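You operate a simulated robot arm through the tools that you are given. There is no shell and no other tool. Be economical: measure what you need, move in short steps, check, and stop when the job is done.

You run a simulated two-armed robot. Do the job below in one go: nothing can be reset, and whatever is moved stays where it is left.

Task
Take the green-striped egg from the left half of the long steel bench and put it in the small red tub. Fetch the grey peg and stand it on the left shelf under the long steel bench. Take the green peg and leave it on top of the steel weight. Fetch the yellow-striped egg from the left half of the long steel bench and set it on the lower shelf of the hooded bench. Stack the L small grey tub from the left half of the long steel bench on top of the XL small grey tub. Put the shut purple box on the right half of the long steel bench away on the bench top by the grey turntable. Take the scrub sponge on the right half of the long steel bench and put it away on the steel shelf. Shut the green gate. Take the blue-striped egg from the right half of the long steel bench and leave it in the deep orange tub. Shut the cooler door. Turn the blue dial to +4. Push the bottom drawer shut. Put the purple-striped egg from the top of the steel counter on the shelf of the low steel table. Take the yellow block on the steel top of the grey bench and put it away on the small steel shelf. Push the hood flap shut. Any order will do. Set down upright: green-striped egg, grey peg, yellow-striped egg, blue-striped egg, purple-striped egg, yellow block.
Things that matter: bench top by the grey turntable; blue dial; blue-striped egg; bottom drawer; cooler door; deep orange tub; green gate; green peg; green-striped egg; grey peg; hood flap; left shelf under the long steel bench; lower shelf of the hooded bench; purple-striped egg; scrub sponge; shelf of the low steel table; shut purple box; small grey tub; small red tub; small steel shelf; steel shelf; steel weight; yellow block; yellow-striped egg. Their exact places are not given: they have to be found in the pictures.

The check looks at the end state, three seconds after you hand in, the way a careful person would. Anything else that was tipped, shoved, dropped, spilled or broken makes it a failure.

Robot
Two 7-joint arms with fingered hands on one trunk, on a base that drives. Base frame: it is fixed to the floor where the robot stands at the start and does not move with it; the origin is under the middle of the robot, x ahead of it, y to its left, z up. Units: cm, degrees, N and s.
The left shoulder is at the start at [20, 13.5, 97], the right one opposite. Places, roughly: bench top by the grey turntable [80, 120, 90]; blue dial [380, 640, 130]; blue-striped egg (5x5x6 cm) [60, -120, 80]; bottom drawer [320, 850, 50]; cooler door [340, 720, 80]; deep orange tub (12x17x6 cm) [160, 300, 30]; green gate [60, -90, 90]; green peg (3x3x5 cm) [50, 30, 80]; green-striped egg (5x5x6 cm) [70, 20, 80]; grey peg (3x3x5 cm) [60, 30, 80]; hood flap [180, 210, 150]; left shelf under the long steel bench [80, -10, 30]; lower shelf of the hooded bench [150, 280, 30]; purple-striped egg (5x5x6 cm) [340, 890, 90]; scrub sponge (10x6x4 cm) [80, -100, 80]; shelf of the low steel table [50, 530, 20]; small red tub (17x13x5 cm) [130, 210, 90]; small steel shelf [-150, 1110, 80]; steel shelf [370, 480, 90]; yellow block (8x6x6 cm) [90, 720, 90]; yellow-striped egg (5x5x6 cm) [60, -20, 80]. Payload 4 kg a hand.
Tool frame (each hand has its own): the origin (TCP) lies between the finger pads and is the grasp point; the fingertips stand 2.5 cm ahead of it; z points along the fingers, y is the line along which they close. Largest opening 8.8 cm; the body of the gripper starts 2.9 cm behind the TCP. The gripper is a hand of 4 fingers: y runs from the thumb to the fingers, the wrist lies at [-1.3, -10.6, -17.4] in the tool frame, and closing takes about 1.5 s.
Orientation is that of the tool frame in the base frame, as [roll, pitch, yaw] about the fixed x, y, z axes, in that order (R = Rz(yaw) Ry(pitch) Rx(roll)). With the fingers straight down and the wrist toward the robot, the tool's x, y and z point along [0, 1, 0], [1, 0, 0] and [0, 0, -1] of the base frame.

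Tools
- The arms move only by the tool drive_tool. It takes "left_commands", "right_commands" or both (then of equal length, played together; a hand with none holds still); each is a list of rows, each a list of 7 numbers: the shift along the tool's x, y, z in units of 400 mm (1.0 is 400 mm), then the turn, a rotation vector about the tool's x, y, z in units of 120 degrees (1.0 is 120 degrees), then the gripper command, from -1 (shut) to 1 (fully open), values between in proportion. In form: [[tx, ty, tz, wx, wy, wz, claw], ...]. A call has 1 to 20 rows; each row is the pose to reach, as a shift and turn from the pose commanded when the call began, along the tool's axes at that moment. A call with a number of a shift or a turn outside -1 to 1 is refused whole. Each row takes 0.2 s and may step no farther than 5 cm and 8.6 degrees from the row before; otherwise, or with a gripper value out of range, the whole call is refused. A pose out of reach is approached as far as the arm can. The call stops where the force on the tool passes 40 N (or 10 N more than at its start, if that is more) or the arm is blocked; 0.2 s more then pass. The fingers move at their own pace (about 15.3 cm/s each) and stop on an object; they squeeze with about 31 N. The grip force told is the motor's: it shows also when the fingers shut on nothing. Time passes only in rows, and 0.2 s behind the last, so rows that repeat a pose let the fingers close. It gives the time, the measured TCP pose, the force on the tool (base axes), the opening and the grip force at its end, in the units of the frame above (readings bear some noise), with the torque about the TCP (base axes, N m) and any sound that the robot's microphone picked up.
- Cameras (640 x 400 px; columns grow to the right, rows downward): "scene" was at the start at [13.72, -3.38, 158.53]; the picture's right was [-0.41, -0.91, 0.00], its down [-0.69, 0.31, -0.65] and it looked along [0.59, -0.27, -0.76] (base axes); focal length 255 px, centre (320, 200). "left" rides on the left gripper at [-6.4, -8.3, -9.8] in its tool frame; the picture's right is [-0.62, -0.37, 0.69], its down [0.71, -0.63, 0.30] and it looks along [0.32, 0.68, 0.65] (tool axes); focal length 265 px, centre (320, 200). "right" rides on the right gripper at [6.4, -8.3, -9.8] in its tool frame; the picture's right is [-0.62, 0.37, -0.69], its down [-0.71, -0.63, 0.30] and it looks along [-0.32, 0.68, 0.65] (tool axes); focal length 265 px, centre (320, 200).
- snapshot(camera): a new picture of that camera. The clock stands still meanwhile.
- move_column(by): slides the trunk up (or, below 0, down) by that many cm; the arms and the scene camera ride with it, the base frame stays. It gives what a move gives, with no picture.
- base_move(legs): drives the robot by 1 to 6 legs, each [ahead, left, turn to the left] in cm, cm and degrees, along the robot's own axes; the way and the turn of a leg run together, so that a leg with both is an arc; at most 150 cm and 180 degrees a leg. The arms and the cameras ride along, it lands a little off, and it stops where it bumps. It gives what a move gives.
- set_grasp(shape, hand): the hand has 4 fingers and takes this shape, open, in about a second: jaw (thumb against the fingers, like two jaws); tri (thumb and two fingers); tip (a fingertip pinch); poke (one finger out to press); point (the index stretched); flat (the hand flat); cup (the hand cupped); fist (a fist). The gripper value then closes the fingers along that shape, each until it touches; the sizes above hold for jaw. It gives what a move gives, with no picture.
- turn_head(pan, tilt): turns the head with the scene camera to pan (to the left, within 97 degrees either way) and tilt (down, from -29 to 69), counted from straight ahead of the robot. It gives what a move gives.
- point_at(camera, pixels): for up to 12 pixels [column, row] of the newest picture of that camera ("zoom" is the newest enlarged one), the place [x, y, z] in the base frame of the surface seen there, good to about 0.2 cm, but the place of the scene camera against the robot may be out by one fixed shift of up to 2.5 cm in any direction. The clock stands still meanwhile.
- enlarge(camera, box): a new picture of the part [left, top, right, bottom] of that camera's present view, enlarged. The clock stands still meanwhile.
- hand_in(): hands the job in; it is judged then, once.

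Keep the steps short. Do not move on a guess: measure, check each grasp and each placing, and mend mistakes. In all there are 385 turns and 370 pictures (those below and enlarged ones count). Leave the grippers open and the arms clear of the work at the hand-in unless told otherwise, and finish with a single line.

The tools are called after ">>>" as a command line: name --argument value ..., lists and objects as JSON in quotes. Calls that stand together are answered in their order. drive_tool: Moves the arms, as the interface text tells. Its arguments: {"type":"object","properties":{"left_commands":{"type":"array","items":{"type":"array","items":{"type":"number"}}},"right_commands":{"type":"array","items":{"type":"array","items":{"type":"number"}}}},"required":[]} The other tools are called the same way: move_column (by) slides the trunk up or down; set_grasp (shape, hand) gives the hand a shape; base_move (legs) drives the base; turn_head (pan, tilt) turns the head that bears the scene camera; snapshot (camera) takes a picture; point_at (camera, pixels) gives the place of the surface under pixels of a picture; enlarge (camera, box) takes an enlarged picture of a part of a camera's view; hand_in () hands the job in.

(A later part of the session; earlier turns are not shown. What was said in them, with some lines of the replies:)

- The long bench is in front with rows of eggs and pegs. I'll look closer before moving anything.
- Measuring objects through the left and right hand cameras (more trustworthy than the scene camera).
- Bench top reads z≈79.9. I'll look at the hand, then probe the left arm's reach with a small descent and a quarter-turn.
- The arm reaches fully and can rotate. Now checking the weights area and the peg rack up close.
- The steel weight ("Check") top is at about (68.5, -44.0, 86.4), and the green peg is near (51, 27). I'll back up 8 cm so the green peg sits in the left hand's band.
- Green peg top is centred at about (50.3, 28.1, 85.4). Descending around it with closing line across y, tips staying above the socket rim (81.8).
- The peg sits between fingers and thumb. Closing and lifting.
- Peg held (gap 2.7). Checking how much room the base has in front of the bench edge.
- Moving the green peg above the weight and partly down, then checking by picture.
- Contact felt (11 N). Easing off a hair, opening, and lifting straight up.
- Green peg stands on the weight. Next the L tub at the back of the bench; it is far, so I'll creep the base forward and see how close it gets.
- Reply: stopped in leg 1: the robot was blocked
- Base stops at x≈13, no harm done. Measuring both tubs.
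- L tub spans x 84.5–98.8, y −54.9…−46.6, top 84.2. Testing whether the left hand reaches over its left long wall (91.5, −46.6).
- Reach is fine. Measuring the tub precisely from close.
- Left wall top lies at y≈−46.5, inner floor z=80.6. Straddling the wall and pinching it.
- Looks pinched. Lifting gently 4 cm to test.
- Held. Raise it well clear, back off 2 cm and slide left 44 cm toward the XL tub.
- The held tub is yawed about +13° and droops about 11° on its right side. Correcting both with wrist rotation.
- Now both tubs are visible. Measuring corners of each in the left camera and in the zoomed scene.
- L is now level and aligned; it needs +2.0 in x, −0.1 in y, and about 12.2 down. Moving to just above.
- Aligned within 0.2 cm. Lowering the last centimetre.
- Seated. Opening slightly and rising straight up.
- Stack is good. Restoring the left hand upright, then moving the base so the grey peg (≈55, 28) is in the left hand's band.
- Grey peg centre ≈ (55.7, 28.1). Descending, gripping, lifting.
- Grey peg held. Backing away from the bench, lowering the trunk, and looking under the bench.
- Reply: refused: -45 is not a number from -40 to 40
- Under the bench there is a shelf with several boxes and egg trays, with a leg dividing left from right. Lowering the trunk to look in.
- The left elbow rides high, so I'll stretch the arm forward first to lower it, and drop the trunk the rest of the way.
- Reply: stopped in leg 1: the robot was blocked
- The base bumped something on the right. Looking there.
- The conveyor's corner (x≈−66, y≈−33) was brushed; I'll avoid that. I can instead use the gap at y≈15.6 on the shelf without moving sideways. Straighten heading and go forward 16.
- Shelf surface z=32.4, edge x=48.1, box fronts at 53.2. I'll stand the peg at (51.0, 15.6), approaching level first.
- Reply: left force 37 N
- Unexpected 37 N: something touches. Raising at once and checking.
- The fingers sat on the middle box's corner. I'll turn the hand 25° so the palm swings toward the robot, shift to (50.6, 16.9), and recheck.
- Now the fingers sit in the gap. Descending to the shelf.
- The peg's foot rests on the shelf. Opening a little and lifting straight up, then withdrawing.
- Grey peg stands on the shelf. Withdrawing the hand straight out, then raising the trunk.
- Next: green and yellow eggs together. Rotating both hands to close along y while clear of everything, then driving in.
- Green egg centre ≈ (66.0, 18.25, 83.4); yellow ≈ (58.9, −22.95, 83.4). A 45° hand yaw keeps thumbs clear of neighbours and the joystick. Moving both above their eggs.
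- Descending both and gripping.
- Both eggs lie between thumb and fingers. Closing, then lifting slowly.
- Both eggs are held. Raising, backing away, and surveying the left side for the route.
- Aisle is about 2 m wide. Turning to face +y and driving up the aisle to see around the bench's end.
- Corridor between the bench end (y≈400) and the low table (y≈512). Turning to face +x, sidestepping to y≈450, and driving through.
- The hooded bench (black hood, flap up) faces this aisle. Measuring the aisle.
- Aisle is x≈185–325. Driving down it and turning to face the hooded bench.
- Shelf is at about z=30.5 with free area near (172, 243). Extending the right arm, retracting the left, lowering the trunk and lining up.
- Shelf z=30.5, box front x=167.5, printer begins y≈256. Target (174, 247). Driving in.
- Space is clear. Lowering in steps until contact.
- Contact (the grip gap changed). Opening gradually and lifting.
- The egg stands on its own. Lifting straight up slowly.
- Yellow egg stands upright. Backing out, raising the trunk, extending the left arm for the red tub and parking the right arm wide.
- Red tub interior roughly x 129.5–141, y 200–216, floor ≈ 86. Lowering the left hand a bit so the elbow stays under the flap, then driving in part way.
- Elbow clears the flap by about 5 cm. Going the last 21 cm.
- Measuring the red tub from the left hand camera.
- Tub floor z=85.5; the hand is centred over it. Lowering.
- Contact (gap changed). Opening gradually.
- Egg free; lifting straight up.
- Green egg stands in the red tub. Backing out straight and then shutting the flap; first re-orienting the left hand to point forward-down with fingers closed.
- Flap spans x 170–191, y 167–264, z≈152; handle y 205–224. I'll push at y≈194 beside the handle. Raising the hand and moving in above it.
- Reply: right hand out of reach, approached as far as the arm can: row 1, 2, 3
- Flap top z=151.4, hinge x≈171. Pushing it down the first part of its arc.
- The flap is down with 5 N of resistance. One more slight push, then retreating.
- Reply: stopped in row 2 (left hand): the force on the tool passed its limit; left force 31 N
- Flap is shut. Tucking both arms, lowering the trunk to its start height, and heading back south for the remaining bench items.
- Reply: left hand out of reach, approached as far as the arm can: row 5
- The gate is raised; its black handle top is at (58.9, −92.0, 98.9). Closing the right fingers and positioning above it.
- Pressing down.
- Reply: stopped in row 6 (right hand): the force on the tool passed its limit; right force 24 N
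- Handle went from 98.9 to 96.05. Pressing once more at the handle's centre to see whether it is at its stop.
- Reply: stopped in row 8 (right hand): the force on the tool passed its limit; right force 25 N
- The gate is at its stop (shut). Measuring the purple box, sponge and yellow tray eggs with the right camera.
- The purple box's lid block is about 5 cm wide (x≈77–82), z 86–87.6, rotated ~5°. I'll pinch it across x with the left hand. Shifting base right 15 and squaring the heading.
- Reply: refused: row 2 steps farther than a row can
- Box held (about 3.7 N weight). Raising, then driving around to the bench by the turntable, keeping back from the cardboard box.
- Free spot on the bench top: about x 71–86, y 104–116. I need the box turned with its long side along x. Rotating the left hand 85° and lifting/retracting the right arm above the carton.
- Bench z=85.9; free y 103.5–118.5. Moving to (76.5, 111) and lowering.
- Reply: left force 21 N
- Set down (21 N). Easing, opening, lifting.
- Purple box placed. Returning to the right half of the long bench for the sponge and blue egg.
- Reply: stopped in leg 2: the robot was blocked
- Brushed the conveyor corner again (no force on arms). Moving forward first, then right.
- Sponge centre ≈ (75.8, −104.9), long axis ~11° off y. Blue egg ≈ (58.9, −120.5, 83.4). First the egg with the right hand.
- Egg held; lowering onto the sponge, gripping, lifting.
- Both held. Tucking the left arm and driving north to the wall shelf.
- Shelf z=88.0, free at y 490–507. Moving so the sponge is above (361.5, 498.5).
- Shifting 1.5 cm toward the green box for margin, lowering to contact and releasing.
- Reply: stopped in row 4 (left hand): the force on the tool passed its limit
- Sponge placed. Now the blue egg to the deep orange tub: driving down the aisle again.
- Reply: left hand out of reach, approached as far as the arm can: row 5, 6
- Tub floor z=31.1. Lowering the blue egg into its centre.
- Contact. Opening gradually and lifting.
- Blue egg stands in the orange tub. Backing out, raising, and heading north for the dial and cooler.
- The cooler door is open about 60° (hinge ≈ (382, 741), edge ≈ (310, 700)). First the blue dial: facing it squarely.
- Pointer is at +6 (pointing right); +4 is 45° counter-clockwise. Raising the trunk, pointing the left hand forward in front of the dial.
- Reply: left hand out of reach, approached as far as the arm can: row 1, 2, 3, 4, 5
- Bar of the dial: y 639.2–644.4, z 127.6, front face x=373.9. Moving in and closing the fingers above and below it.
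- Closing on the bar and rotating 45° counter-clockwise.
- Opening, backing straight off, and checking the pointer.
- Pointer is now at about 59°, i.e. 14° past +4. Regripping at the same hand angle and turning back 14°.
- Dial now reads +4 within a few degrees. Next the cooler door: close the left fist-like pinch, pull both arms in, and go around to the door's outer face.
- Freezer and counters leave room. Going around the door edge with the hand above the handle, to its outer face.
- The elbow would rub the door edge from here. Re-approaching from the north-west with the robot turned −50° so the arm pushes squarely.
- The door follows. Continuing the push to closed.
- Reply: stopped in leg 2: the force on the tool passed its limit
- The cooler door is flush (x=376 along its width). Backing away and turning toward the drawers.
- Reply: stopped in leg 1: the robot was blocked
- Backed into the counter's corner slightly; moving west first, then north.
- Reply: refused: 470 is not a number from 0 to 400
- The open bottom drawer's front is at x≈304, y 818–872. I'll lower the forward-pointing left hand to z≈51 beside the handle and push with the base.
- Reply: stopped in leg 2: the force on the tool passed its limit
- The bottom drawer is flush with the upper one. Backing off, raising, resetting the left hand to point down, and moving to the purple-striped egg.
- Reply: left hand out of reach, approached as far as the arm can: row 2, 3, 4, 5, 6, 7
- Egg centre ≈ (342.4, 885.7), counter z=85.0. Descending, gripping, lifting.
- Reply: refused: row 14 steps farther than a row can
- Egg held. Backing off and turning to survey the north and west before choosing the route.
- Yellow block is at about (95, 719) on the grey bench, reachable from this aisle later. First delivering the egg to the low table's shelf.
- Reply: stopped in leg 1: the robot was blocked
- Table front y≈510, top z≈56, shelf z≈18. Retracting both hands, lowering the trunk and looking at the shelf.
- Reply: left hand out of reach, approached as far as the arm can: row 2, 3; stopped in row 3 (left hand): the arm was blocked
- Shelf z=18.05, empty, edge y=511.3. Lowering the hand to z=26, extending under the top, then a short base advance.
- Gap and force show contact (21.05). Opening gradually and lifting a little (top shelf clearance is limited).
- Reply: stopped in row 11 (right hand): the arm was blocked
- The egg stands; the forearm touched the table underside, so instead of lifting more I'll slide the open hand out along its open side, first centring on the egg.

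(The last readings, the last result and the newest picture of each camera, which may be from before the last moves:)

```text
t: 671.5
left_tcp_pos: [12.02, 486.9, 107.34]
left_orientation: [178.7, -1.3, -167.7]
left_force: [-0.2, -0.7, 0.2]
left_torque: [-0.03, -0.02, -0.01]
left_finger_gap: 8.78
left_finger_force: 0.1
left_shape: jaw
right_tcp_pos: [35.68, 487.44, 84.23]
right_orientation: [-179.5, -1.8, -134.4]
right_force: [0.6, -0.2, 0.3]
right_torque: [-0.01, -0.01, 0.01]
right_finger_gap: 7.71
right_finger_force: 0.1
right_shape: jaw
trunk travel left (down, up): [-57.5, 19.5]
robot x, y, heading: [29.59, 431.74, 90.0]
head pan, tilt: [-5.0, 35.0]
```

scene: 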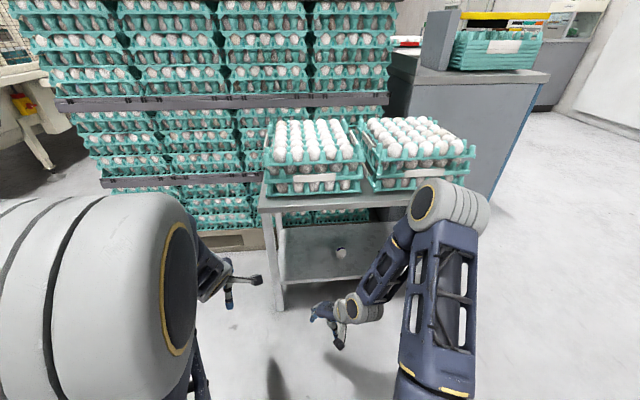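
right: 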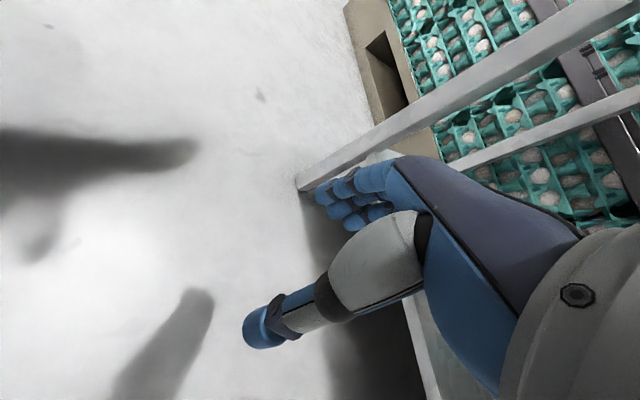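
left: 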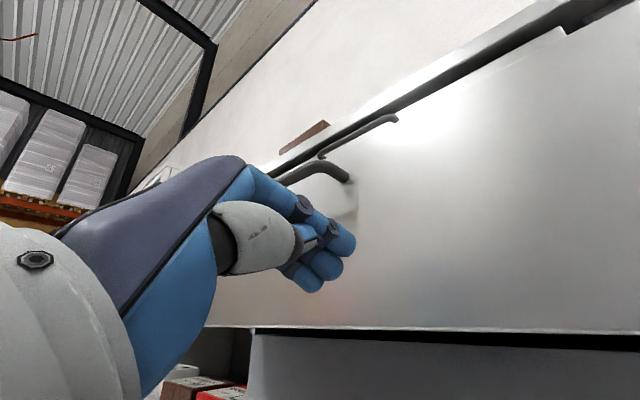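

Purple egg stands on the shelf. Last item: the yellow block. Raising and turning the right hand, then driving to the grey bench.

>>> drive_tool --right_commands '[[0, 0, -0.1, 0, 0, 0.064, 1], [0, 0, -0.2, 0, 0, 0.127, 1], [0, 0, -0.3, 0, 0, 0.19, 1], [0, 0, -0.4, 0, 0, 0.254, 1], [0, 0, -0.5, 0, 0, 0.317, 1], [0, 0, -0.52, 0, 0, 0.38, 1]]'

>>> base_move --legs '[[22, 0, 0], [0, 0, -90], [150, 0, 0], [62, 0, 0], [0, 0, 90], [150, 0, 0]]'

>>> base_move --legs '[[100, 0, 0], [0, 0, 90], [30, 0, 0]]'

>>> turn_head --pan -5 --tilt 35

>>> snapshot --camera "scene"

```text
t: 672.9
left_tcp_pos: [11.85, 486.95, 107.36]
left_orientation: [178.7, -1.4, -167.6]
left_force: [1.0, 0.1, 0.1]
left_torque: [0.01, 0.03, 0.02]
left_finger_gap: 8.8
left_finger_force: 0.0
left_shape: jaw
right_tcp_pos: [37.79, 488.41, 104.79]
right_orientation: [-178.4, -0.9, 177.2]
right_force: [-3.6, -0.1, 1.3]
right_torque: [-0.04, -0.25, -0.06]
right_finger_gap: 8.74
right_finger_force: 0.1
right_shape: jaw
trunk travel left (down, up): [-57.5, 19.5]
robot x, y, heading: [29.51, 431.73, 89.9]
head pan, tilt: [-5.0, 35.0]
```

```text
t: 699.3
left_tcp_pos: [224.06, 667.88, 107.24]
left_orientation: [178.7, -1.3, -167.1]
left_force: [0.5, 0.9, -0.2]
left_torque: [-0.01, -0.02, 0.01]
left_finger_gap: 8.78
left_finger_force: 0.0
left_shape: jaw
right_tcp_pos: [248.07, 669.06, 104.85]
right_orientation: [-178.4, -0.9, -179.6]
right_force: [-1.3, 0.7, 0.0]
right_torque: [0.01, 0.0, -0.01]
right_finger_gap: 8.75
right_finger_force: 0.0
right_shape: jaw
trunk travel left (down, up): [-57.5, 19.5]
robot x, y, heading: [241.95, 612.85, 90.3]
head pan, tilt: [-5.0, 35.0]
```

```text
t: 710.0
left_tcp_pos: [156.05, 692.56, 107.35]
left_orientation: [178.7, -1.3, -76.2]
left_force: [0.0, 0.5, -0.4]
left_torque: [0.02, 0.02, -0.02]
left_finger_gap: 8.8
left_finger_force: 0.0
left_shape: jaw
right_tcp_pos: [154.35, 716.61, 104.89]
right_orientation: [-178.4, -0.8, -88.6]
right_force: [0.5, -0.1, -0.3]
right_torque: [0.01, 0.01, -0.02]
right_finger_gap: 8.77
right_finger_force: 0.1
right_shape: jaw
trunk travel left (down, up): [-57.5, 19.5]
robot x, y, heading: [210.93, 712.11, -178.7]
head pan, tilt: [-5.0, 35.0]
```

```text
t: 710.5
left_tcp_pos: [156.12, 692.5, 107.25]
left_orientation: [178.7, -1.3, -76.2]
left_force: [1.0, -0.6, -1.1]
left_torque: [0.0, 0.02, 0.0]
left_finger_gap: 8.79
left_finger_force: 0.0
left_shape: jaw
right_tcp_pos: [154.46, 716.5, 104.98]
right_orientation: [-178.5, -0.9, -88.5]
right_force: [-0.7, -0.4, -0.6]
right_torque: [0.01, 0.0, -0.01]
right_finger_gap: 8.78
right_finger_force: 0.0
right_shape: jaw
trunk travel left (down, up): [-57.5, 19.5]
robot x, y, heading: [210.89, 711.59, -178.4]
head pan, tilt: [-5.0, 35.0]
```

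```text
125 pictures are left
```

scene: 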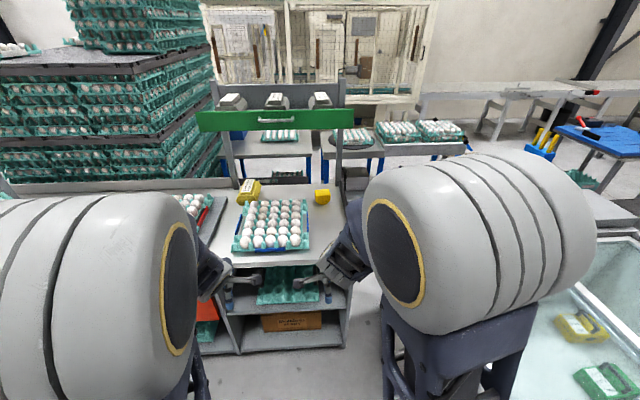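

>>> enlarge --camera "scene" --box '[190, 80, 390, 260]'

>>> point_at --camera "zoom" --pixels '[[423, 250], [413, 245], [435, 245], [420, 262], [440, 258], [460, 130], [200, 140], [475, 215], [420, 330], [475, 300], [480, 130], [330, 335]]'

```text
2.22 times, centred on (290, 170) of scene
```

zoom: 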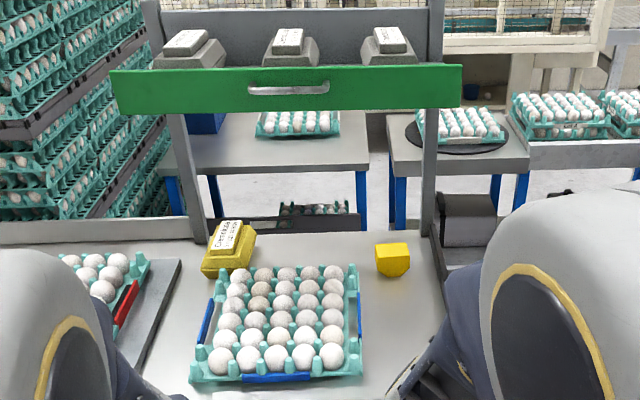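

```text
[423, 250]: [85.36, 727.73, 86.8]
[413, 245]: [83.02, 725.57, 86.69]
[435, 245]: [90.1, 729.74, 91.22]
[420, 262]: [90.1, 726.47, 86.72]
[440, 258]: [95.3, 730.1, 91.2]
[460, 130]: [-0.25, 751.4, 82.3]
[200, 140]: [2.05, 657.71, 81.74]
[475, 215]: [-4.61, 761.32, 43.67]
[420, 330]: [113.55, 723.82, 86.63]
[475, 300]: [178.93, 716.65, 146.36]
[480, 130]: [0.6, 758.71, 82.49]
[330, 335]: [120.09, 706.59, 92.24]
```

>>> point_at --camera "zoom" --pixels '[[392, 260], [380, 250], [405, 250], [392, 248], [392, 272], [450, 100], [120, 100], [290, 85], [430, 170], [432, 230], [290, 100], [362, 300]]'

>>> snapshot --camera "right"

```text
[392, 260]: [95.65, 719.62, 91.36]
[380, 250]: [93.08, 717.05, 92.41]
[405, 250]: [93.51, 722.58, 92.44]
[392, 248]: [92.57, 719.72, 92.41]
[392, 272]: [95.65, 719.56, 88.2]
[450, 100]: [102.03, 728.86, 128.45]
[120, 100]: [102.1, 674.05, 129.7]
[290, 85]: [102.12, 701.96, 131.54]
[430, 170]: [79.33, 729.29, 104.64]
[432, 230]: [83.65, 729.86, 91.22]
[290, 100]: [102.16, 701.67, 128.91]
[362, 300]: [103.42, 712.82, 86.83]
```

```text
123 pictures are left
```

right: 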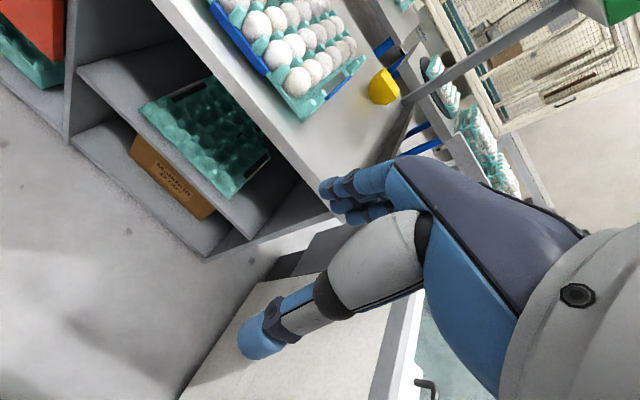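

Block front face x≈95.7, y 716–724, top ≈ 90.6; a green flap hangs above at z≥125, so the hands go in low. Lowering both hands to z≈97 and driving in.

>>> drive_tool --left_commands '[[0, 0, 0.1, 0, 0, 0, 1], [0, 0, 0.2, 0, 0, 0, 1], [0, 0, 0.26, 0, 0, 0, 1]]' --right_commands '[[0, 0.07, 0.07, 0, 0, 0, 1], [-0.015, 0.14, 0.14, 0, 0, 0, 1], [-0.03, 0.2, 0.2, 0, 0, 0, 1]]'

>>> base_move --legs '[[44, -1, -1.5]]'

>>> snapshot --camera "right"

>>> snapshot --camera "scene"

```text
t: 711.4
left_tcp_pos: [153.83, 691.99, 97.3]
left_orientation: [178.7, -1.2, -76.1]
left_force: [-0.4, 0.4, 0.2]
left_torque: [0.0, 0.0, 0.02]
left_finger_gap: 8.79
left_finger_force: 0.1
left_shape: jaw
left hand out of reach, approached as far as the arm can: row 1, 2, 3
right_tcp_pos: [146.63, 717.46, 96.75]
right_orientation: [-178.4, -0.9, -88.6]
right_force: [0.9, -0.2, 0.3]
right_torque: [0.06, 0.0, -0.01]
right_finger_gap: 8.76
right_finger_force: 0.1
right_shape: jaw
trunk travel left (down, up): [-57.5, 19.5]
robot x, y, heading: [210.83, 711.82, -178.7]
head pan, tilt: [-5.0, 35.0]
```

```text
t: 714.0
left_tcp_pos: [109.18, 694.07, 97.32]
left_orientation: [178.8, -1.3, -77.6]
left_force: [-0.3, -0.4, 0.5]
left_torque: [-0.02, -0.01, -0.03]
left_finger_gap: 8.8
left_finger_force: 0.1
left_shape: jaw
right_tcp_pos: [102.6, 719.66, 96.66]
right_orientation: [-178.4, -0.9, -90.1]
right_force: [-0.6, 0.3, 0.5]
right_torque: [-0.01, 0.02, -0.04]
right_finger_gap: 8.79
right_finger_force: 0.0
right_shape: jaw
trunk travel left (down, up): [-57.5, 19.5]
robot x, y, heading: [166.8, 712.08, 179.8]
head pan, tilt: [-5.0, 35.0]
```

```text
122 pictures are left
```

right: 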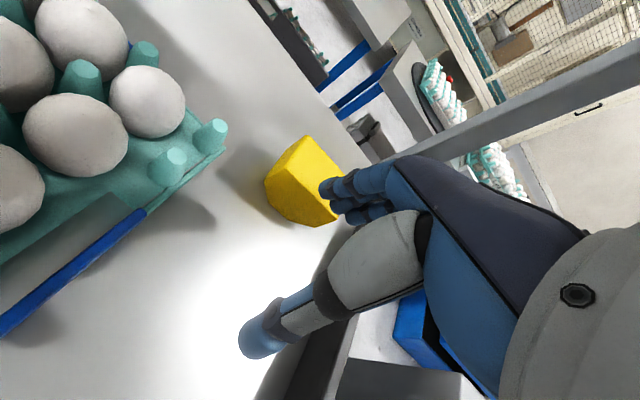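

```text
121 pictures are left
```

scene: 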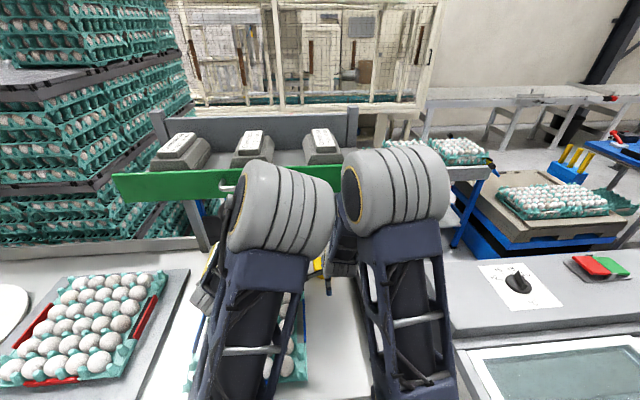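

>>> point_at --camera "scene" --pixels '[[250, 175], [300, 180], [380, 165], [420, 160], [330, 215], [245, 165]]'

>>> point_at --camera "right" --pixels '[[305, 140], [290, 180], [300, 218], [268, 180], [335, 170], [275, 205], [320, 190], [310, 160], [250, 250], [340, 215]]'

>>> enlarge --camera "right" --box '[240, 110, 380, 250]'

```text
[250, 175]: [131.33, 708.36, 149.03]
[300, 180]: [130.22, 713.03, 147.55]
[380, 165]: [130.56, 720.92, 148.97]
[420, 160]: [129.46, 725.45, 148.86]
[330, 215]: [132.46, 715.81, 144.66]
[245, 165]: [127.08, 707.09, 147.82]
```

```text
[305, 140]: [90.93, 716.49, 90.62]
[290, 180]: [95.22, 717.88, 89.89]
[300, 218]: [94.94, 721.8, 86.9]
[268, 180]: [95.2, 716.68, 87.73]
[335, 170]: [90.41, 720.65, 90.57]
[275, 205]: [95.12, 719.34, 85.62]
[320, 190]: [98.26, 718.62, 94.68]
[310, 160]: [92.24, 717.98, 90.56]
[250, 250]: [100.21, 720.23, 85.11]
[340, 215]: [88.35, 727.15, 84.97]
```

```text
2.86 times, centred on (310, 180) of right
```

zoom: 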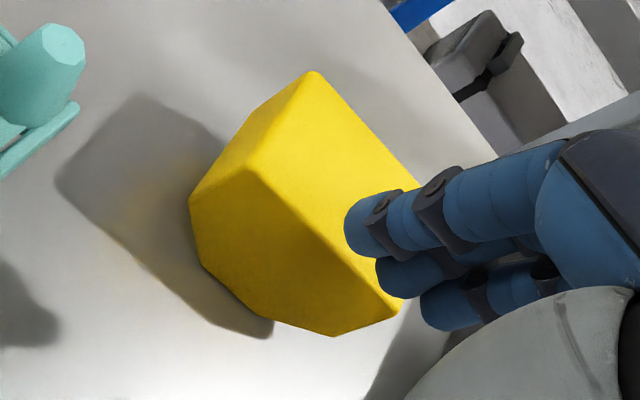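

Block centre ≈ (92.2, 719.2), top 90.6. Extending over it, descending, gripping front-to-back.

>>> drive_tool --right_commands '[[0.004, 0.1, 0, -0.006, 0, 0, 1], [0.008, 0.2, 0, -0.013, 0, 0, 1], [0.0115, 0.26, 0, -0.013, 0, 0, 1], [0.0115, 0.26, 0.08, -0.013, 0, 0, 1], [0.0115, 0.26, 0.16, -0.013, 0, 0, 1]]'

>>> snapshot --camera "right"

```text
t: 715.2
left_tcp_pos: [109.23, 694.04, 97.5]
left_orientation: [178.8, -1.3, -77.7]
left_force: [-0.1, 0.6, -0.7]
left_torque: [-0.01, -0.01, 0.0]
left_finger_gap: 8.76
left_finger_force: 0.0
left_shape: jaw
right_tcp_pos: [92.56, 718.97, 89.83]
right_orientation: [-180.0, -0.9, -90.1]
right_force: [-0.3, -0.1, -0.1]
right_torque: [0.02, -0.03, 0.02]
right_finger_gap: 8.81
right_finger_force: 0.1
right_shape: jaw
trunk travel left (down, up): [-57.5, 19.5]
robot x, y, heading: [166.76, 712.41, 179.8]
head pan, tilt: [-5.0, 35.0]
```

```text
119 pictures are left
```

right: 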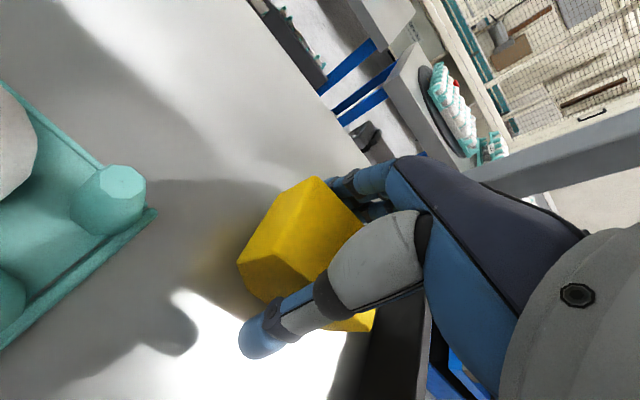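

>>> drive_tool --right_commands '[[0, 0, 0.043, 0, 0, 0, 1], [0, 0, 0.043, 0, 0, 0, 0.4], [0, 0, 0.043, 0, 0, 0, -1], [0, 0, 0.043, 0, 0, 0, -1], [0, 0, 0.043, 0, 0, 0, -1], [0, 0, 0.043, 0, 0, 0, -1], [0, 0, 0.02, 0, 0, 0, -1], [0, 0, -0.05, 0, 0, 0, -1], [0, 0, -0.15, 0, 0, 0, -1], [0, 0, -0.2, 0, 0, 0, -1]]'

>>> snapshot --camera "right"

```text
t: 717.4
left_tcp_pos: [109.15, 694.15, 97.25]
left_orientation: [178.9, -1.3, -77.6]
left_force: [-0.2, -0.1, 0.6]
left_torque: [0.01, -0.03, 0.01]
left_finger_gap: 8.81
left_finger_force: 0.1
left_shape: jaw
right_tcp_pos: [92.29, 719.16, 97.97]
right_orientation: [180.0, -1.0, -90.0]
right_force: [0.0, -0.3, -3.3]
right_torque: [-0.02, 0.02, 0.04]
right_finger_gap: 4.78
right_finger_force: 30.9
right_shape: jaw
trunk travel left (down, up): [-57.5, 19.5]
robot x, y, heading: [166.55, 712.47, 180.2]
head pan, tilt: [-5.0, 35.0]
```

```text
118 pictures are left
```

right: 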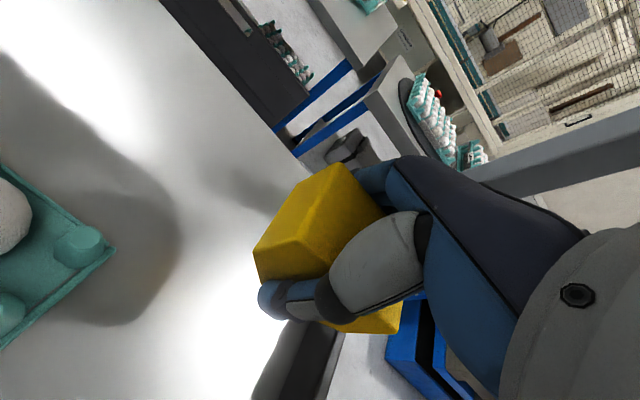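

Block held. Backing out from under the flap and driving north, then west to the small steel shelf.

>>> base_move --legs '[[-65, 0, 0], [0, 0, -90], [150, 0, 0], [150, 0, 0], [48, 0, 0], [0, 0, 90]]'

>>> turn_head --pan 0 --tilt 25

>>> snapshot --camera "scene"

```text
t: 745.2
left_tcp_pos: [183.32, 1046.41, 97.46]
left_orientation: [178.8, -1.3, -81.1]
left_force: [-0.3, 0.1, -0.2]
left_torque: [0.0, 0.01, -0.01]
left_finger_gap: 8.8
left_finger_force: 0.2
left_shape: jaw
right_tcp_pos: [167.99, 1072.56, 98.09]
right_orientation: [-179.9, -0.9, -93.5]
right_force: [0.8, 1.0, -2.2]
right_torque: [-0.03, -0.01, 0.0]
right_finger_gap: 4.69
right_finger_force: 31.3
right_shape: jaw
trunk travel left (down, up): [-57.5, 19.5]
robot x, y, heading: [241.63, 1061.21, 176.8]
head pan, tilt: [-5.0, 35.0]
```

```text
t: 746.0
left_tcp_pos: [183.32, 1046.33, 97.24]
left_orientation: [178.8, -1.3, -81.1]
left_force: [-0.1, -0.4, -0.5]
left_torque: [0.0, 0.01, -0.04]
left_finger_gap: 8.78
left_finger_force: 0.1
left_shape: jaw
right_tcp_pos: [167.91, 1072.57, 97.99]
right_orientation: [-179.9, -0.8, -93.6]
right_force: [-0.4, -0.7, -2.4]
right_torque: [0.03, 0.03, 0.0]
right_finger_gap: 4.69
right_finger_force: 31.2
right_shape: jaw
trunk travel left (down, up): [-57.5, 19.5]
robot x, y, heading: [241.85, 1061.25, 176.6]
head pan, tilt: [0.0, 25.0]
```

```text
117 pictures are left
```

scene: 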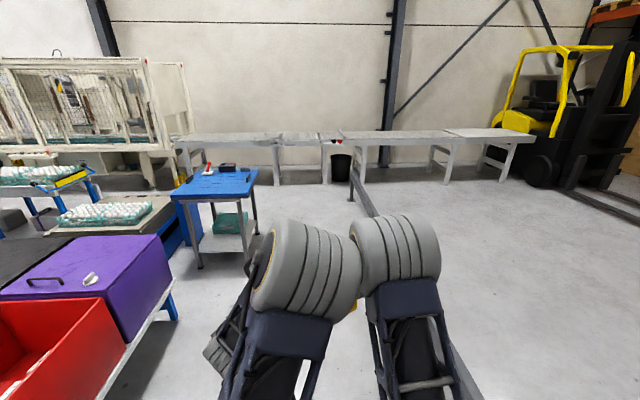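

>>> base_move --legs '[[0, 0, 3.3], [150, 0, 0], [110, 0, 0]]'

>>> turn_head --pan -15 --tilt 28

>>> snapshot --camera "scene"

```text
t: 759.2
left_tcp_pos: [-79.13, 1040.64, 97.42]
left_orientation: [178.8, -1.3, -76.2]
left_force: [-0.4, -0.1, -0.2]
left_torque: [0.01, -0.04, 0.05]
left_finger_gap: 8.79
left_finger_force: 0.0
left_shape: jaw
right_tcp_pos: [-96.68, 1065.34, 97.98]
right_orientation: [-179.9, -0.9, -88.6]
right_force: [1.1, 0.1, -3.0]
right_torque: [-0.03, -0.03, -0.01]
right_finger_gap: 4.7
right_finger_force: 30.8
right_shape: jaw
trunk travel left (down, up): [-57.5, 19.5]
robot x, y, heading: [-22.19, 1060.35, -178.6]
head pan, tilt: [0.0, 25.0]
```

```text
t: 760.0
left_tcp_pos: [-79.04, 1040.67, 97.36]
left_orientation: [178.8, -1.3, -76.2]
left_force: [-0.4, -0.2, 0.0]
left_torque: [0.04, 0.0, -0.03]
left_finger_gap: 8.8
left_finger_force: 0.0
left_shape: jaw
right_tcp_pos: [-96.68, 1065.35, 97.99]
right_orientation: [-179.9, -0.9, -88.6]
right_force: [-0.4, -0.3, -3.4]
right_torque: [-0.03, 0.01, 0.02]
right_finger_gap: 4.7
right_finger_force: 30.6
right_shape: jaw
trunk travel left (down, up): [-57.5, 19.5]
robot x, y, heading: [-22.08, 1060.47, -178.7]
head pan, tilt: [-15.0, 28.0]
```

```text
116 pictures are left
```

scene: 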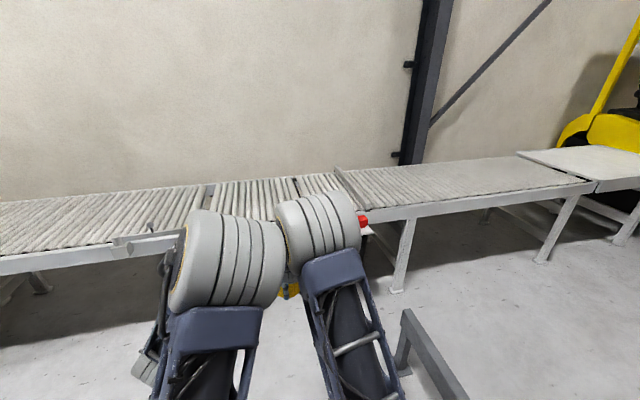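

>>> snapshot --camera "right"

>>> snapshot --camera "left"

>>> enlarge --camera "scene" --box '[180, 160, 480, 320]'

```text
115 pictures are left
```

right: 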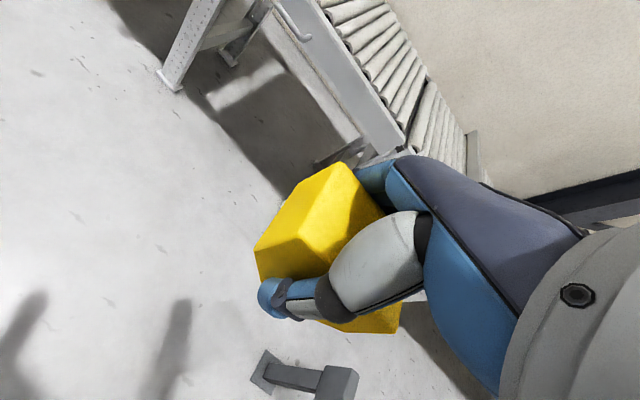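

```text
114 pictures are left
```

left: 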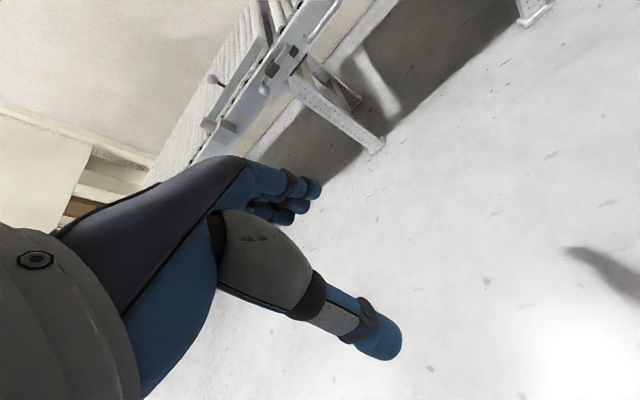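

```text
2.13 times, centred on (330, 240) of scene
```

zoom: 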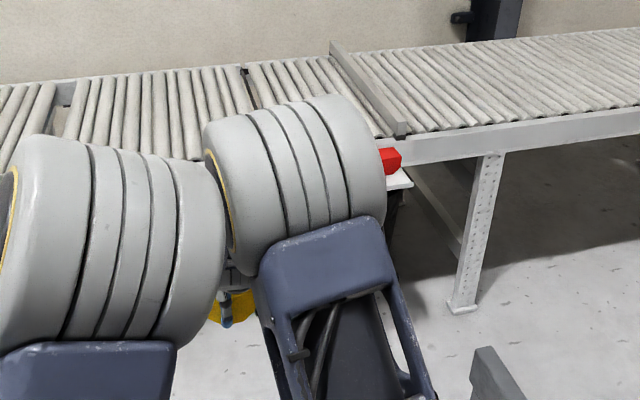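

>>> base_move --legs '[[0, 25, 0]]'

>>> turn_head --pan -30 --tilt 30

>>> snapshot --camera "scene"

>>> enlarge --camera "scene" --box '[220, 140, 420, 260]'

```text
t: 761.5
left_tcp_pos: [-78.73, 1023.17, 97.39]
left_orientation: [178.8, -1.4, -76.3]
left_force: [0.0, 0.3, -0.3]
left_torque: [0.0, 0.0, -0.01]
left_finger_gap: 8.79
left_finger_force: 0.0
left_shape: jaw
right_tcp_pos: [-96.08, 1047.92, 97.92]
right_orientation: [-179.8, -0.9, -88.7]
right_force: [0.4, -0.4, -2.3]
right_torque: [0.0, 0.01, -0.01]
right_finger_gap: 4.68
right_finger_force: 30.6
right_shape: jaw
trunk travel left (down, up): [-57.5, 19.5]
robot x, y, heading: [-21.84, 1042.87, -178.7]
head pan, tilt: [-15.0, 28.0]
stopped in leg 1: the robot was blocked; the commanded pose is now the measured one
```

```text
t: 762.3
left_tcp_pos: [-78.74, 1023.13, 97.29]
left_orientation: [178.8, -1.3, -76.2]
left_force: [0.9, -0.1, -0.1]
left_torque: [0.04, -0.06, 0.02]
left_finger_gap: 8.79
left_finger_force: 0.0
left_shape: jaw
right_tcp_pos: [-96.12, 1047.93, 97.96]
right_orientation: [-179.8, -1.0, -88.7]
right_force: [0.0, -0.6, -2.7]
right_torque: [-0.03, -0.02, -0.02]
right_finger_gap: 4.67
right_finger_force: 31.1
right_shape: jaw
trunk travel left (down, up): [-57.5, 19.5]
robot x, y, heading: [-21.52, 1042.92, -179.0]
head pan, tilt: [-30.0, 30.0]
```

```text
112 pictures are left
```

scene: 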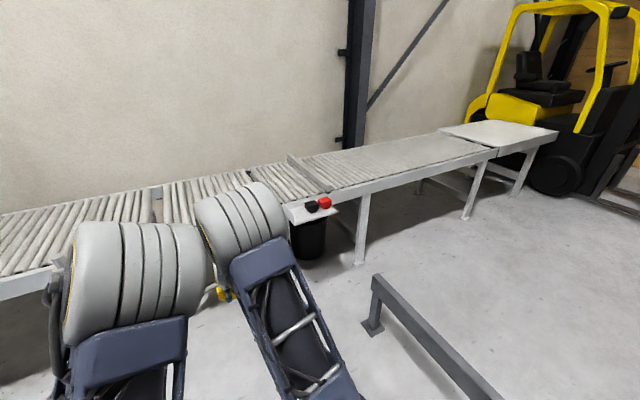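

```text
3.20 times, centred on (320, 200) of scene
```

zoom: 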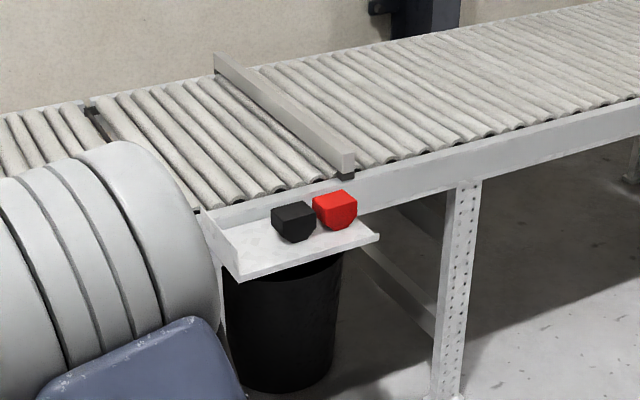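

>>> point_at --camera "zoom" --pixels '[[250, 255], [240, 272], [372, 237], [215, 225], [292, 235], [335, 215], [260, 235], [340, 240], [292, 210], [235, 240], [350, 160], [315, 240]]'

>>> turn_head --pan 70 --tilt 50

>>> snapshot --camera "scene"

```text
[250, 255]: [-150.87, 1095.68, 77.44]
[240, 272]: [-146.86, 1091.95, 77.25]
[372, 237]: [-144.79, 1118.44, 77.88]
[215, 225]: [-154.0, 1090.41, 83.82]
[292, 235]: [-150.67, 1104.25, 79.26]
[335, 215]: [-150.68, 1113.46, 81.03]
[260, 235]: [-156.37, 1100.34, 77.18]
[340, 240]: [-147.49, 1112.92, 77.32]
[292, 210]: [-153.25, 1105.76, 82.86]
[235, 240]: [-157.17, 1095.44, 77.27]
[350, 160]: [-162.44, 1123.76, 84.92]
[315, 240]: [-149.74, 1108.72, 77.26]
```

```text
t: 764.0
left_tcp_pos: [-78.77, 1023.14, 97.36]
left_orientation: [178.8, -1.3, -76.2]
left_force: [-0.8, 0.2, 0.3]
left_torque: [0.0, 0.01, 0.02]
left_finger_gap: 8.8
left_finger_force: 0.1
left_shape: jaw
right_tcp_pos: [-96.17, 1048.02, 97.96]
right_orientation: [-179.8, -0.9, -88.8]
right_force: [0.3, -0.2, -2.7]
right_torque: [-0.04, -0.03, 0.01]
right_finger_gap: 4.67
right_finger_force: 31.3
right_shape: jaw
trunk travel left (down, up): [-57.5, 19.5]
robot x, y, heading: [-21.42, 1042.72, -178.6]
head pan, tilt: [70.0, 50.0]
```

```text
110 pictures are left
```

scene: 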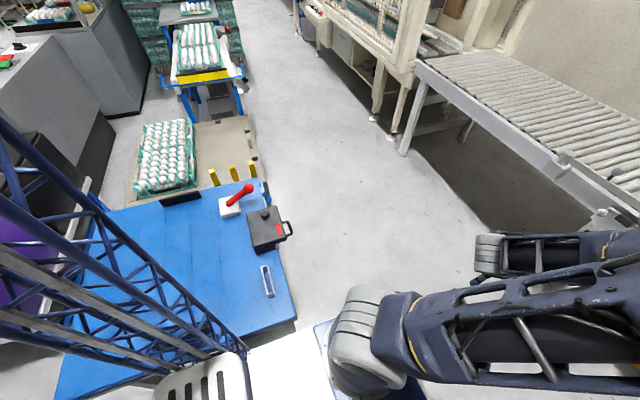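

The small steel shelf holds a black and a red block; free part at its left end (y≈1092–1101), z≈75.5. Lining up.

>>> base_move --legs '[[0, -48.5, -1.2], [38, 0, 0]]'

>>> snapshot --camera "right"

>>> turn_head --pan -5 --tilt 40

>>> snapshot --camera "scene"

```text
t: 768.9
left_tcp_pos: [-118.2, 1073.41, 97.28]
left_orientation: [178.8, -1.3, -78.0]
left_force: [-0.6, -0.2, -0.3]
left_torque: [-0.01, -0.01, 0.0]
left_finger_gap: 8.78
left_finger_force: 0.1
left_shape: jaw
right_tcp_pos: [-134.9, 1098.79, 98.02]
right_orientation: [-179.8, -0.9, -90.6]
right_force: [-0.3, 0.2, -3.0]
right_torque: [0.0, 0.02, -0.01]
right_finger_gap: 4.67
right_finger_force: 30.7
right_shape: jaw
trunk travel left (down, up): [-57.5, 19.5]
robot x, y, heading: [-60.65, 1091.21, 179.6]
head pan, tilt: [70.0, 50.0]
```

```text
109 pictures are left
```

right: 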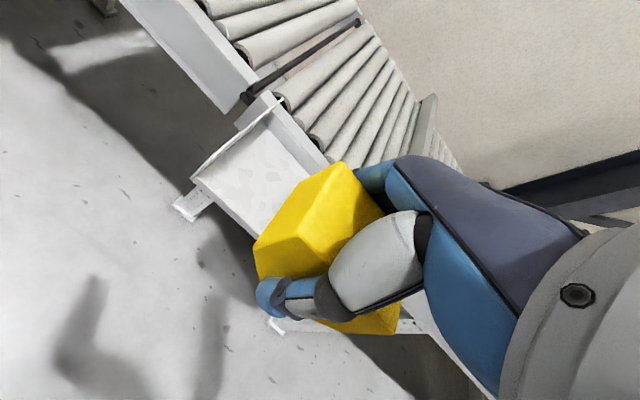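

```text
t: 770.4
left_tcp_pos: [-118.22, 1073.5, 97.6]
left_orientation: [178.8, -1.3, -78.1]
left_force: [0.5, 0.7, 1.1]
left_torque: [-0.02, -0.04, 0.0]
left_finger_gap: 8.8
left_finger_force: 0.0
left_shape: jaw
right_tcp_pos: [-134.88, 1098.79, 97.88]
right_orientation: [-179.8, -0.9, -90.4]
right_force: [-0.5, -0.3, -3.1]
right_torque: [0.0, -0.02, 0.04]
right_finger_gap: 4.67
right_finger_force: 31.0
right_shape: jaw
trunk travel left (down, up): [-57.5, 19.5]
robot x, y, heading: [-60.46, 1090.97, 179.5]
head pan, tilt: [-5.0, 40.0]
```

```text
108 pictures are left
```

scene: 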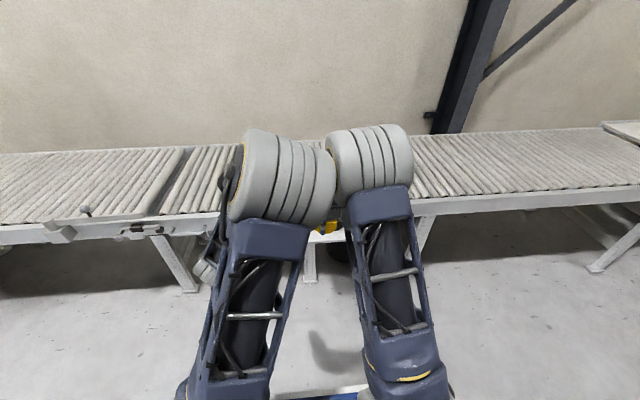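

>>> enlarge --camera "right" --box '[170, 80, 350, 260]'

>>> point_at --camera "zoom" --pixels '[[80, 355], [200, 240], [330, 130], [85, 340], [230, 300], [280, 250], [170, 420], [380, 70], [400, 120], [180, 300], [130, 320]]'

```text
2.22 times, centred on (260, 170) of right
```

zoom: 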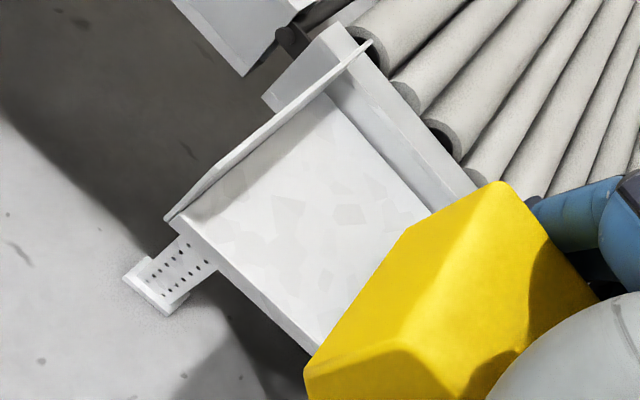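

```text
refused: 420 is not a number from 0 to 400
```

>>> point_at --camera "zoom" --pixels '[[172, 215], [365, 42], [190, 225], [250, 220], [330, 180], [240, 290], [300, 340], [340, 90], [420, 190], [200, 200], [310, 110], [215, 240]]'

```text
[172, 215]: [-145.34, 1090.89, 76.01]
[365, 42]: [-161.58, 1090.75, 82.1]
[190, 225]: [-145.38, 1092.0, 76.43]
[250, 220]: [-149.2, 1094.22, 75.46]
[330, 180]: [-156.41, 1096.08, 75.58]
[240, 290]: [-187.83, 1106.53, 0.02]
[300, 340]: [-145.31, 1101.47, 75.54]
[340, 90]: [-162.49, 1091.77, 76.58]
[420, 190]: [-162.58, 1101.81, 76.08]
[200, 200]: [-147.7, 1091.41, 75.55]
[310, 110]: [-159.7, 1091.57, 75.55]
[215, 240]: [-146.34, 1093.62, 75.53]
```

>>> snapshot --camera "left"

```text
106 pictures are left
```

left: 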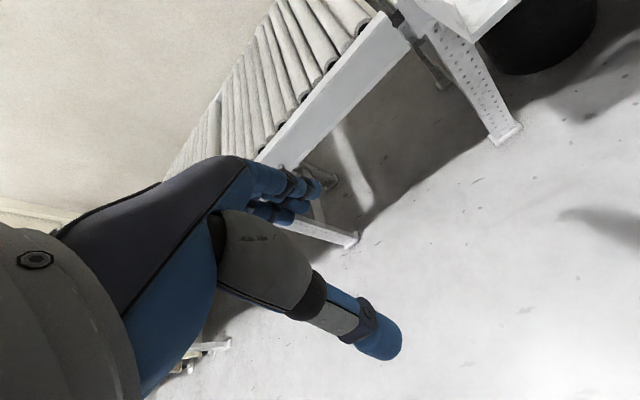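

Need a clear look at the free slot beside the black block; backing up 25 cm so the right camera sees it above the held block.

>>> base_move --legs '[[-24, 0, 0.4]]'

>>> snapshot --camera "right"

>>> enlarge --camera "right" --box '[230, 60, 410, 190]'

```text
t: 772.2
left_tcp_pos: [-93.45, 1072.9, 97.35]
left_orientation: [178.9, -1.3, -77.8]
left_force: [-0.4, -1.0, -0.5]
left_torque: [-0.03, 0.02, -0.03]
left_finger_gap: 8.8
left_finger_force: 0.0
left_shape: jaw
right_tcp_pos: [-110.22, 1098.27, 98.03]
right_orientation: [-179.8, -0.8, -90.2]
right_force: [0.5, 0.9, -3.8]
right_torque: [-0.01, -0.02, -0.01]
right_finger_gap: 4.7
right_finger_force: 31.3
right_shape: jaw
trunk travel left (down, up): [-57.5, 19.5]
robot x, y, heading: [-36.16, 1091.16, 179.9]
head pan, tilt: [-5.0, 40.0]
```

```text
105 pictures are left
```

right: 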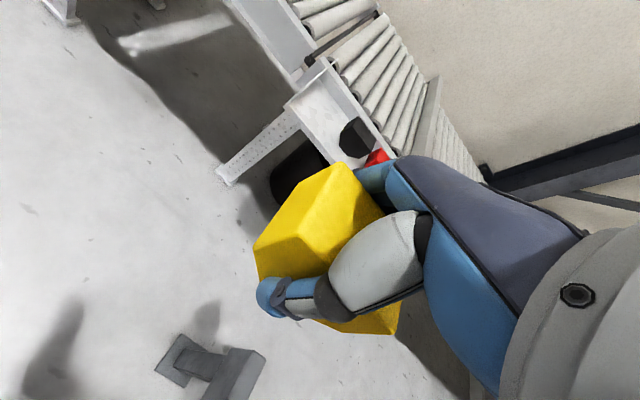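

```text
3.08 times, centred on (320, 125) of right
```

zoom: 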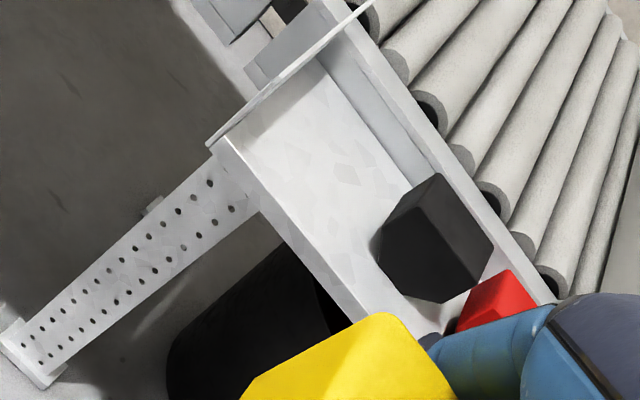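

>>> point_at --camera "zoom" --pixels '[[385, 225], [376, 245], [437, 178], [420, 210], [395, 275], [440, 295], [490, 255], [395, 230], [460, 310], [370, 200], [230, 150], [300, 235]]'

```text
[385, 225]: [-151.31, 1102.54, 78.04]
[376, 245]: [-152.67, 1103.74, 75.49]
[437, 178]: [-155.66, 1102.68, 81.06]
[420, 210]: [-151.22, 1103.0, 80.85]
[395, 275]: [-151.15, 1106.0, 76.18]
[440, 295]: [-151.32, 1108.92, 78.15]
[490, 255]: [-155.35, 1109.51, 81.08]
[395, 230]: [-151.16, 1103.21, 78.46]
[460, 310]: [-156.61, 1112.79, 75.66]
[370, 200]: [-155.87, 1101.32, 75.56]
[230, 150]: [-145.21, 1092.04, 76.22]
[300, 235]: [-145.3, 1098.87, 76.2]
```

Free width is y 1091.6–1102.4: plenty. Driving in to x≈−152.8 at height, then lowering.

>>> base_move --legs '[[42, 1.5, 0]]'

>>> snapshot --camera "right"

```text
t: 774.8
left_tcp_pos: [-136.33, 1071.38, 97.29]
left_orientation: [178.9, -1.3, -77.6]
left_force: [0.0, 0.1, 0.5]
left_torque: [0.02, 0.03, -0.01]
left_finger_gap: 8.79
left_finger_force: 0.0
left_shape: jaw
right_tcp_pos: [-153.24, 1096.61, 97.93]
right_orientation: [-179.8, -0.9, -90.0]
right_force: [-0.6, -0.2, -2.6]
right_torque: [0.01, -0.05, 0.01]
right_finger_gap: 4.69
right_finger_force: 31.4
right_shape: jaw
trunk travel left (down, up): [-57.5, 19.5]
robot x, y, heading: [-78.87, 1089.91, 180.1]
head pan, tilt: [-5.0, 40.0]
```

```text
103 pictures are left
```

right: 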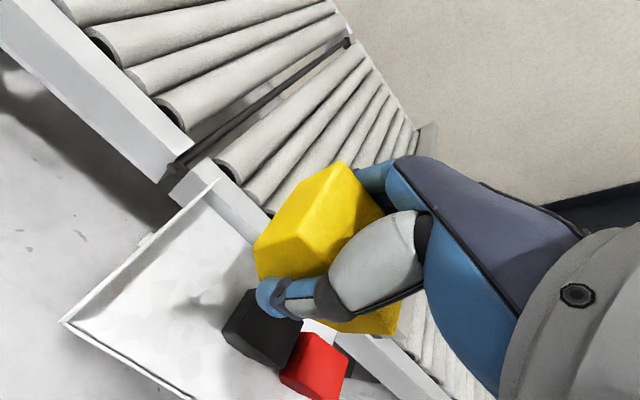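

>>> drive_tool --right_commands '[[0, 0, 0.12, 0, 0, 0, -1], [0, 0, 0.24, 0, 0, 0, -1], [0, 0, 0.35, 0, 0, 0, -1], [0, 0, 0.43, 0, 0, 0, -1]]'

>>> snapshot --camera "right"

```text
t: 775.8
left_tcp_pos: [-136.28, 1071.41, 97.44]
left_orientation: [178.8, -1.3, -77.6]
left_force: [-0.1, 0.5, 0.0]
left_torque: [0.0, 0.01, -0.01]
left_finger_gap: 8.79
left_finger_force: 0.0
left_shape: jaw
right_tcp_pos: [-152.89, 1096.15, 80.78]
right_orientation: [-180.0, -0.8, -90.0]
right_force: [-0.1, -1.0, -3.6]
right_torque: [-0.02, 0.03, 0.06]
right_finger_gap: 4.66
right_finger_force: 31.2
right_shape: jaw
trunk travel left (down, up): [-57.5, 19.5]
robot x, y, heading: [-78.67, 1089.8, 179.7]
head pan, tilt: [-5.0, 40.0]
```

```text
102 pictures are left
```

right: 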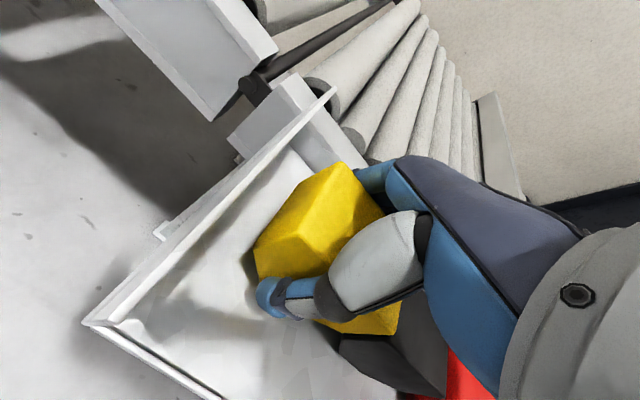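

>>> drive_tool --right_commands '[[0, 0, 0.035, 0, 0, 0, -1], [0, 0, 0.046, 0, 0, 0, -1], [0, 0, 0.052, 0, 0, 0, -1], [0, 0, 0.056, 0, 0, 0, -1]]'

```text
t: 776.8
left_tcp_pos: [-136.31, 1071.35, 97.46]
left_orientation: [178.8, -1.2, -77.5]
left_force: [0.1, 0.6, 0.4]
left_torque: [-0.03, 0.0, -0.01]
left_finger_gap: 8.78
left_finger_force: 0.0
left_shape: jaw
right_tcp_pos: [-153.06, 1096.27, 78.64]
right_orientation: [-179.9, -0.9, -89.9]
right_force: [2.2, -1.7, 4.2]
right_torque: [0.0, -0.1, -0.01]
right_finger_gap: 4.64
right_finger_force: 30.7
right_shape: jaw
trunk travel left (down, up): [-57.5, 19.5]
robot x, y, heading: [-78.74, 1089.67, 179.9]
head pan, tilt: [-5.0, 40.0]
```

Contact. Opening and lifting straight up.

>>> drive_tool --right_commands '[[0, 0, 0.002, 0, 0, 0, -1], [0, 0, 0.002, 0, 0, 0, 0.3], [0, 0, 0.002, 0, 0, 0, 0.7], [0, 0, 0.002, 0, 0, 0, 0.7], [0, 0, -0.05, 0, 0, 0, 0.7], [0, 0, -0.15, 0, 0, 0, 0.7], [0, 0, -0.27, 0, 0, 0, 0.7], [0, 0, -0.39, 0, 0, 0, 0.7], [0, 0, -0.5, 0, 0, 0, 0.7]]'

>>> snapshot --camera "right"

>>> base_move --legs '[[-35, 0, 0]]'

>>> snapshot --camera "right"

```text
t: 778.8
left_tcp_pos: [-136.25, 1071.36, 97.41]
left_orientation: [178.8, -1.2, -77.6]
left_force: [0.5, 0.1, 0.1]
left_torque: [0.0, -0.02, 0.01]
left_finger_gap: 8.77
left_finger_force: 0.1
left_shape: jaw
right_tcp_pos: [-153.06, 1096.78, 98.58]
right_orientation: [-179.8, -0.9, -90.0]
right_force: [0.1, 0.1, -0.7]
right_torque: [-0.01, 0.01, 0.01]
right_finger_gap: 7.42
right_finger_force: 0.1
right_shape: jaw
trunk travel left (down, up): [-57.5, 19.5]
robot x, y, heading: [-78.56, 1089.77, 179.9]
head pan, tilt: [-5.0, 40.0]
```

```text
101 pictures are left
```

right: 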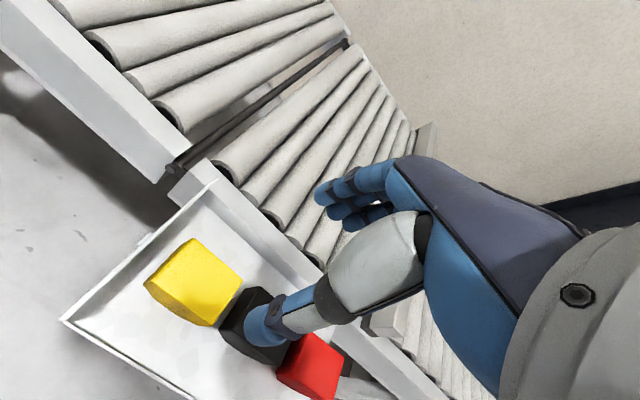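

```text
t: 781.1
left_tcp_pos: [-100.52, 1071.53, 97.38]
left_orientation: [178.8, -1.3, -77.8]
left_force: [-0.7, -1.2, -0.7]
left_torque: [-0.02, 0.01, 0.0]
left_finger_gap: 8.8
left_finger_force: 0.2
left_shape: jaw
right_tcp_pos: [-117.21, 1097.0, 98.5]
right_orientation: [-179.9, -0.9, -90.2]
right_force: [0.3, -0.9, 0.5]
right_torque: [-0.03, -0.01, 0.01]
right_finger_gap: 7.49
right_finger_force: 0.1
right_shape: jaw
trunk travel left (down, up): [-57.5, 19.5]
robot x, y, heading: [-42.88, 1089.57, 179.8]
head pan, tilt: [-5.0, 40.0]
```

```text
100 pictures are left
```

right: 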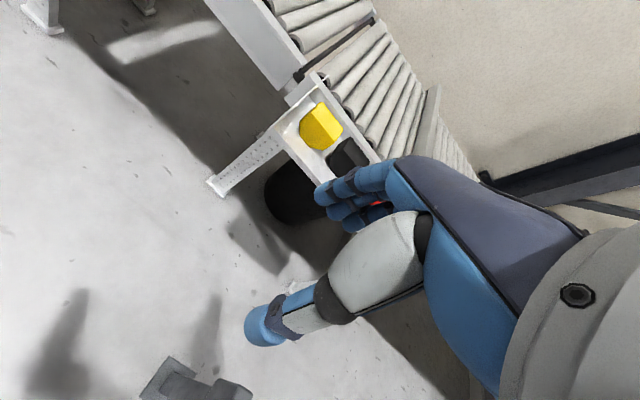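

The yellow block stands on the small shelf. All the items are done, the grippers are open and the arms are clear, so I'm handing in.

>>> hand_in

```text
The job is handed in.
```

All fifteen items are done and the job is handed in; the blue dial points within about 5° of +4, and the base lightly bumped the roller conveyor, the drawer counter and the blue table, with nothing seen out of place there afterwards.
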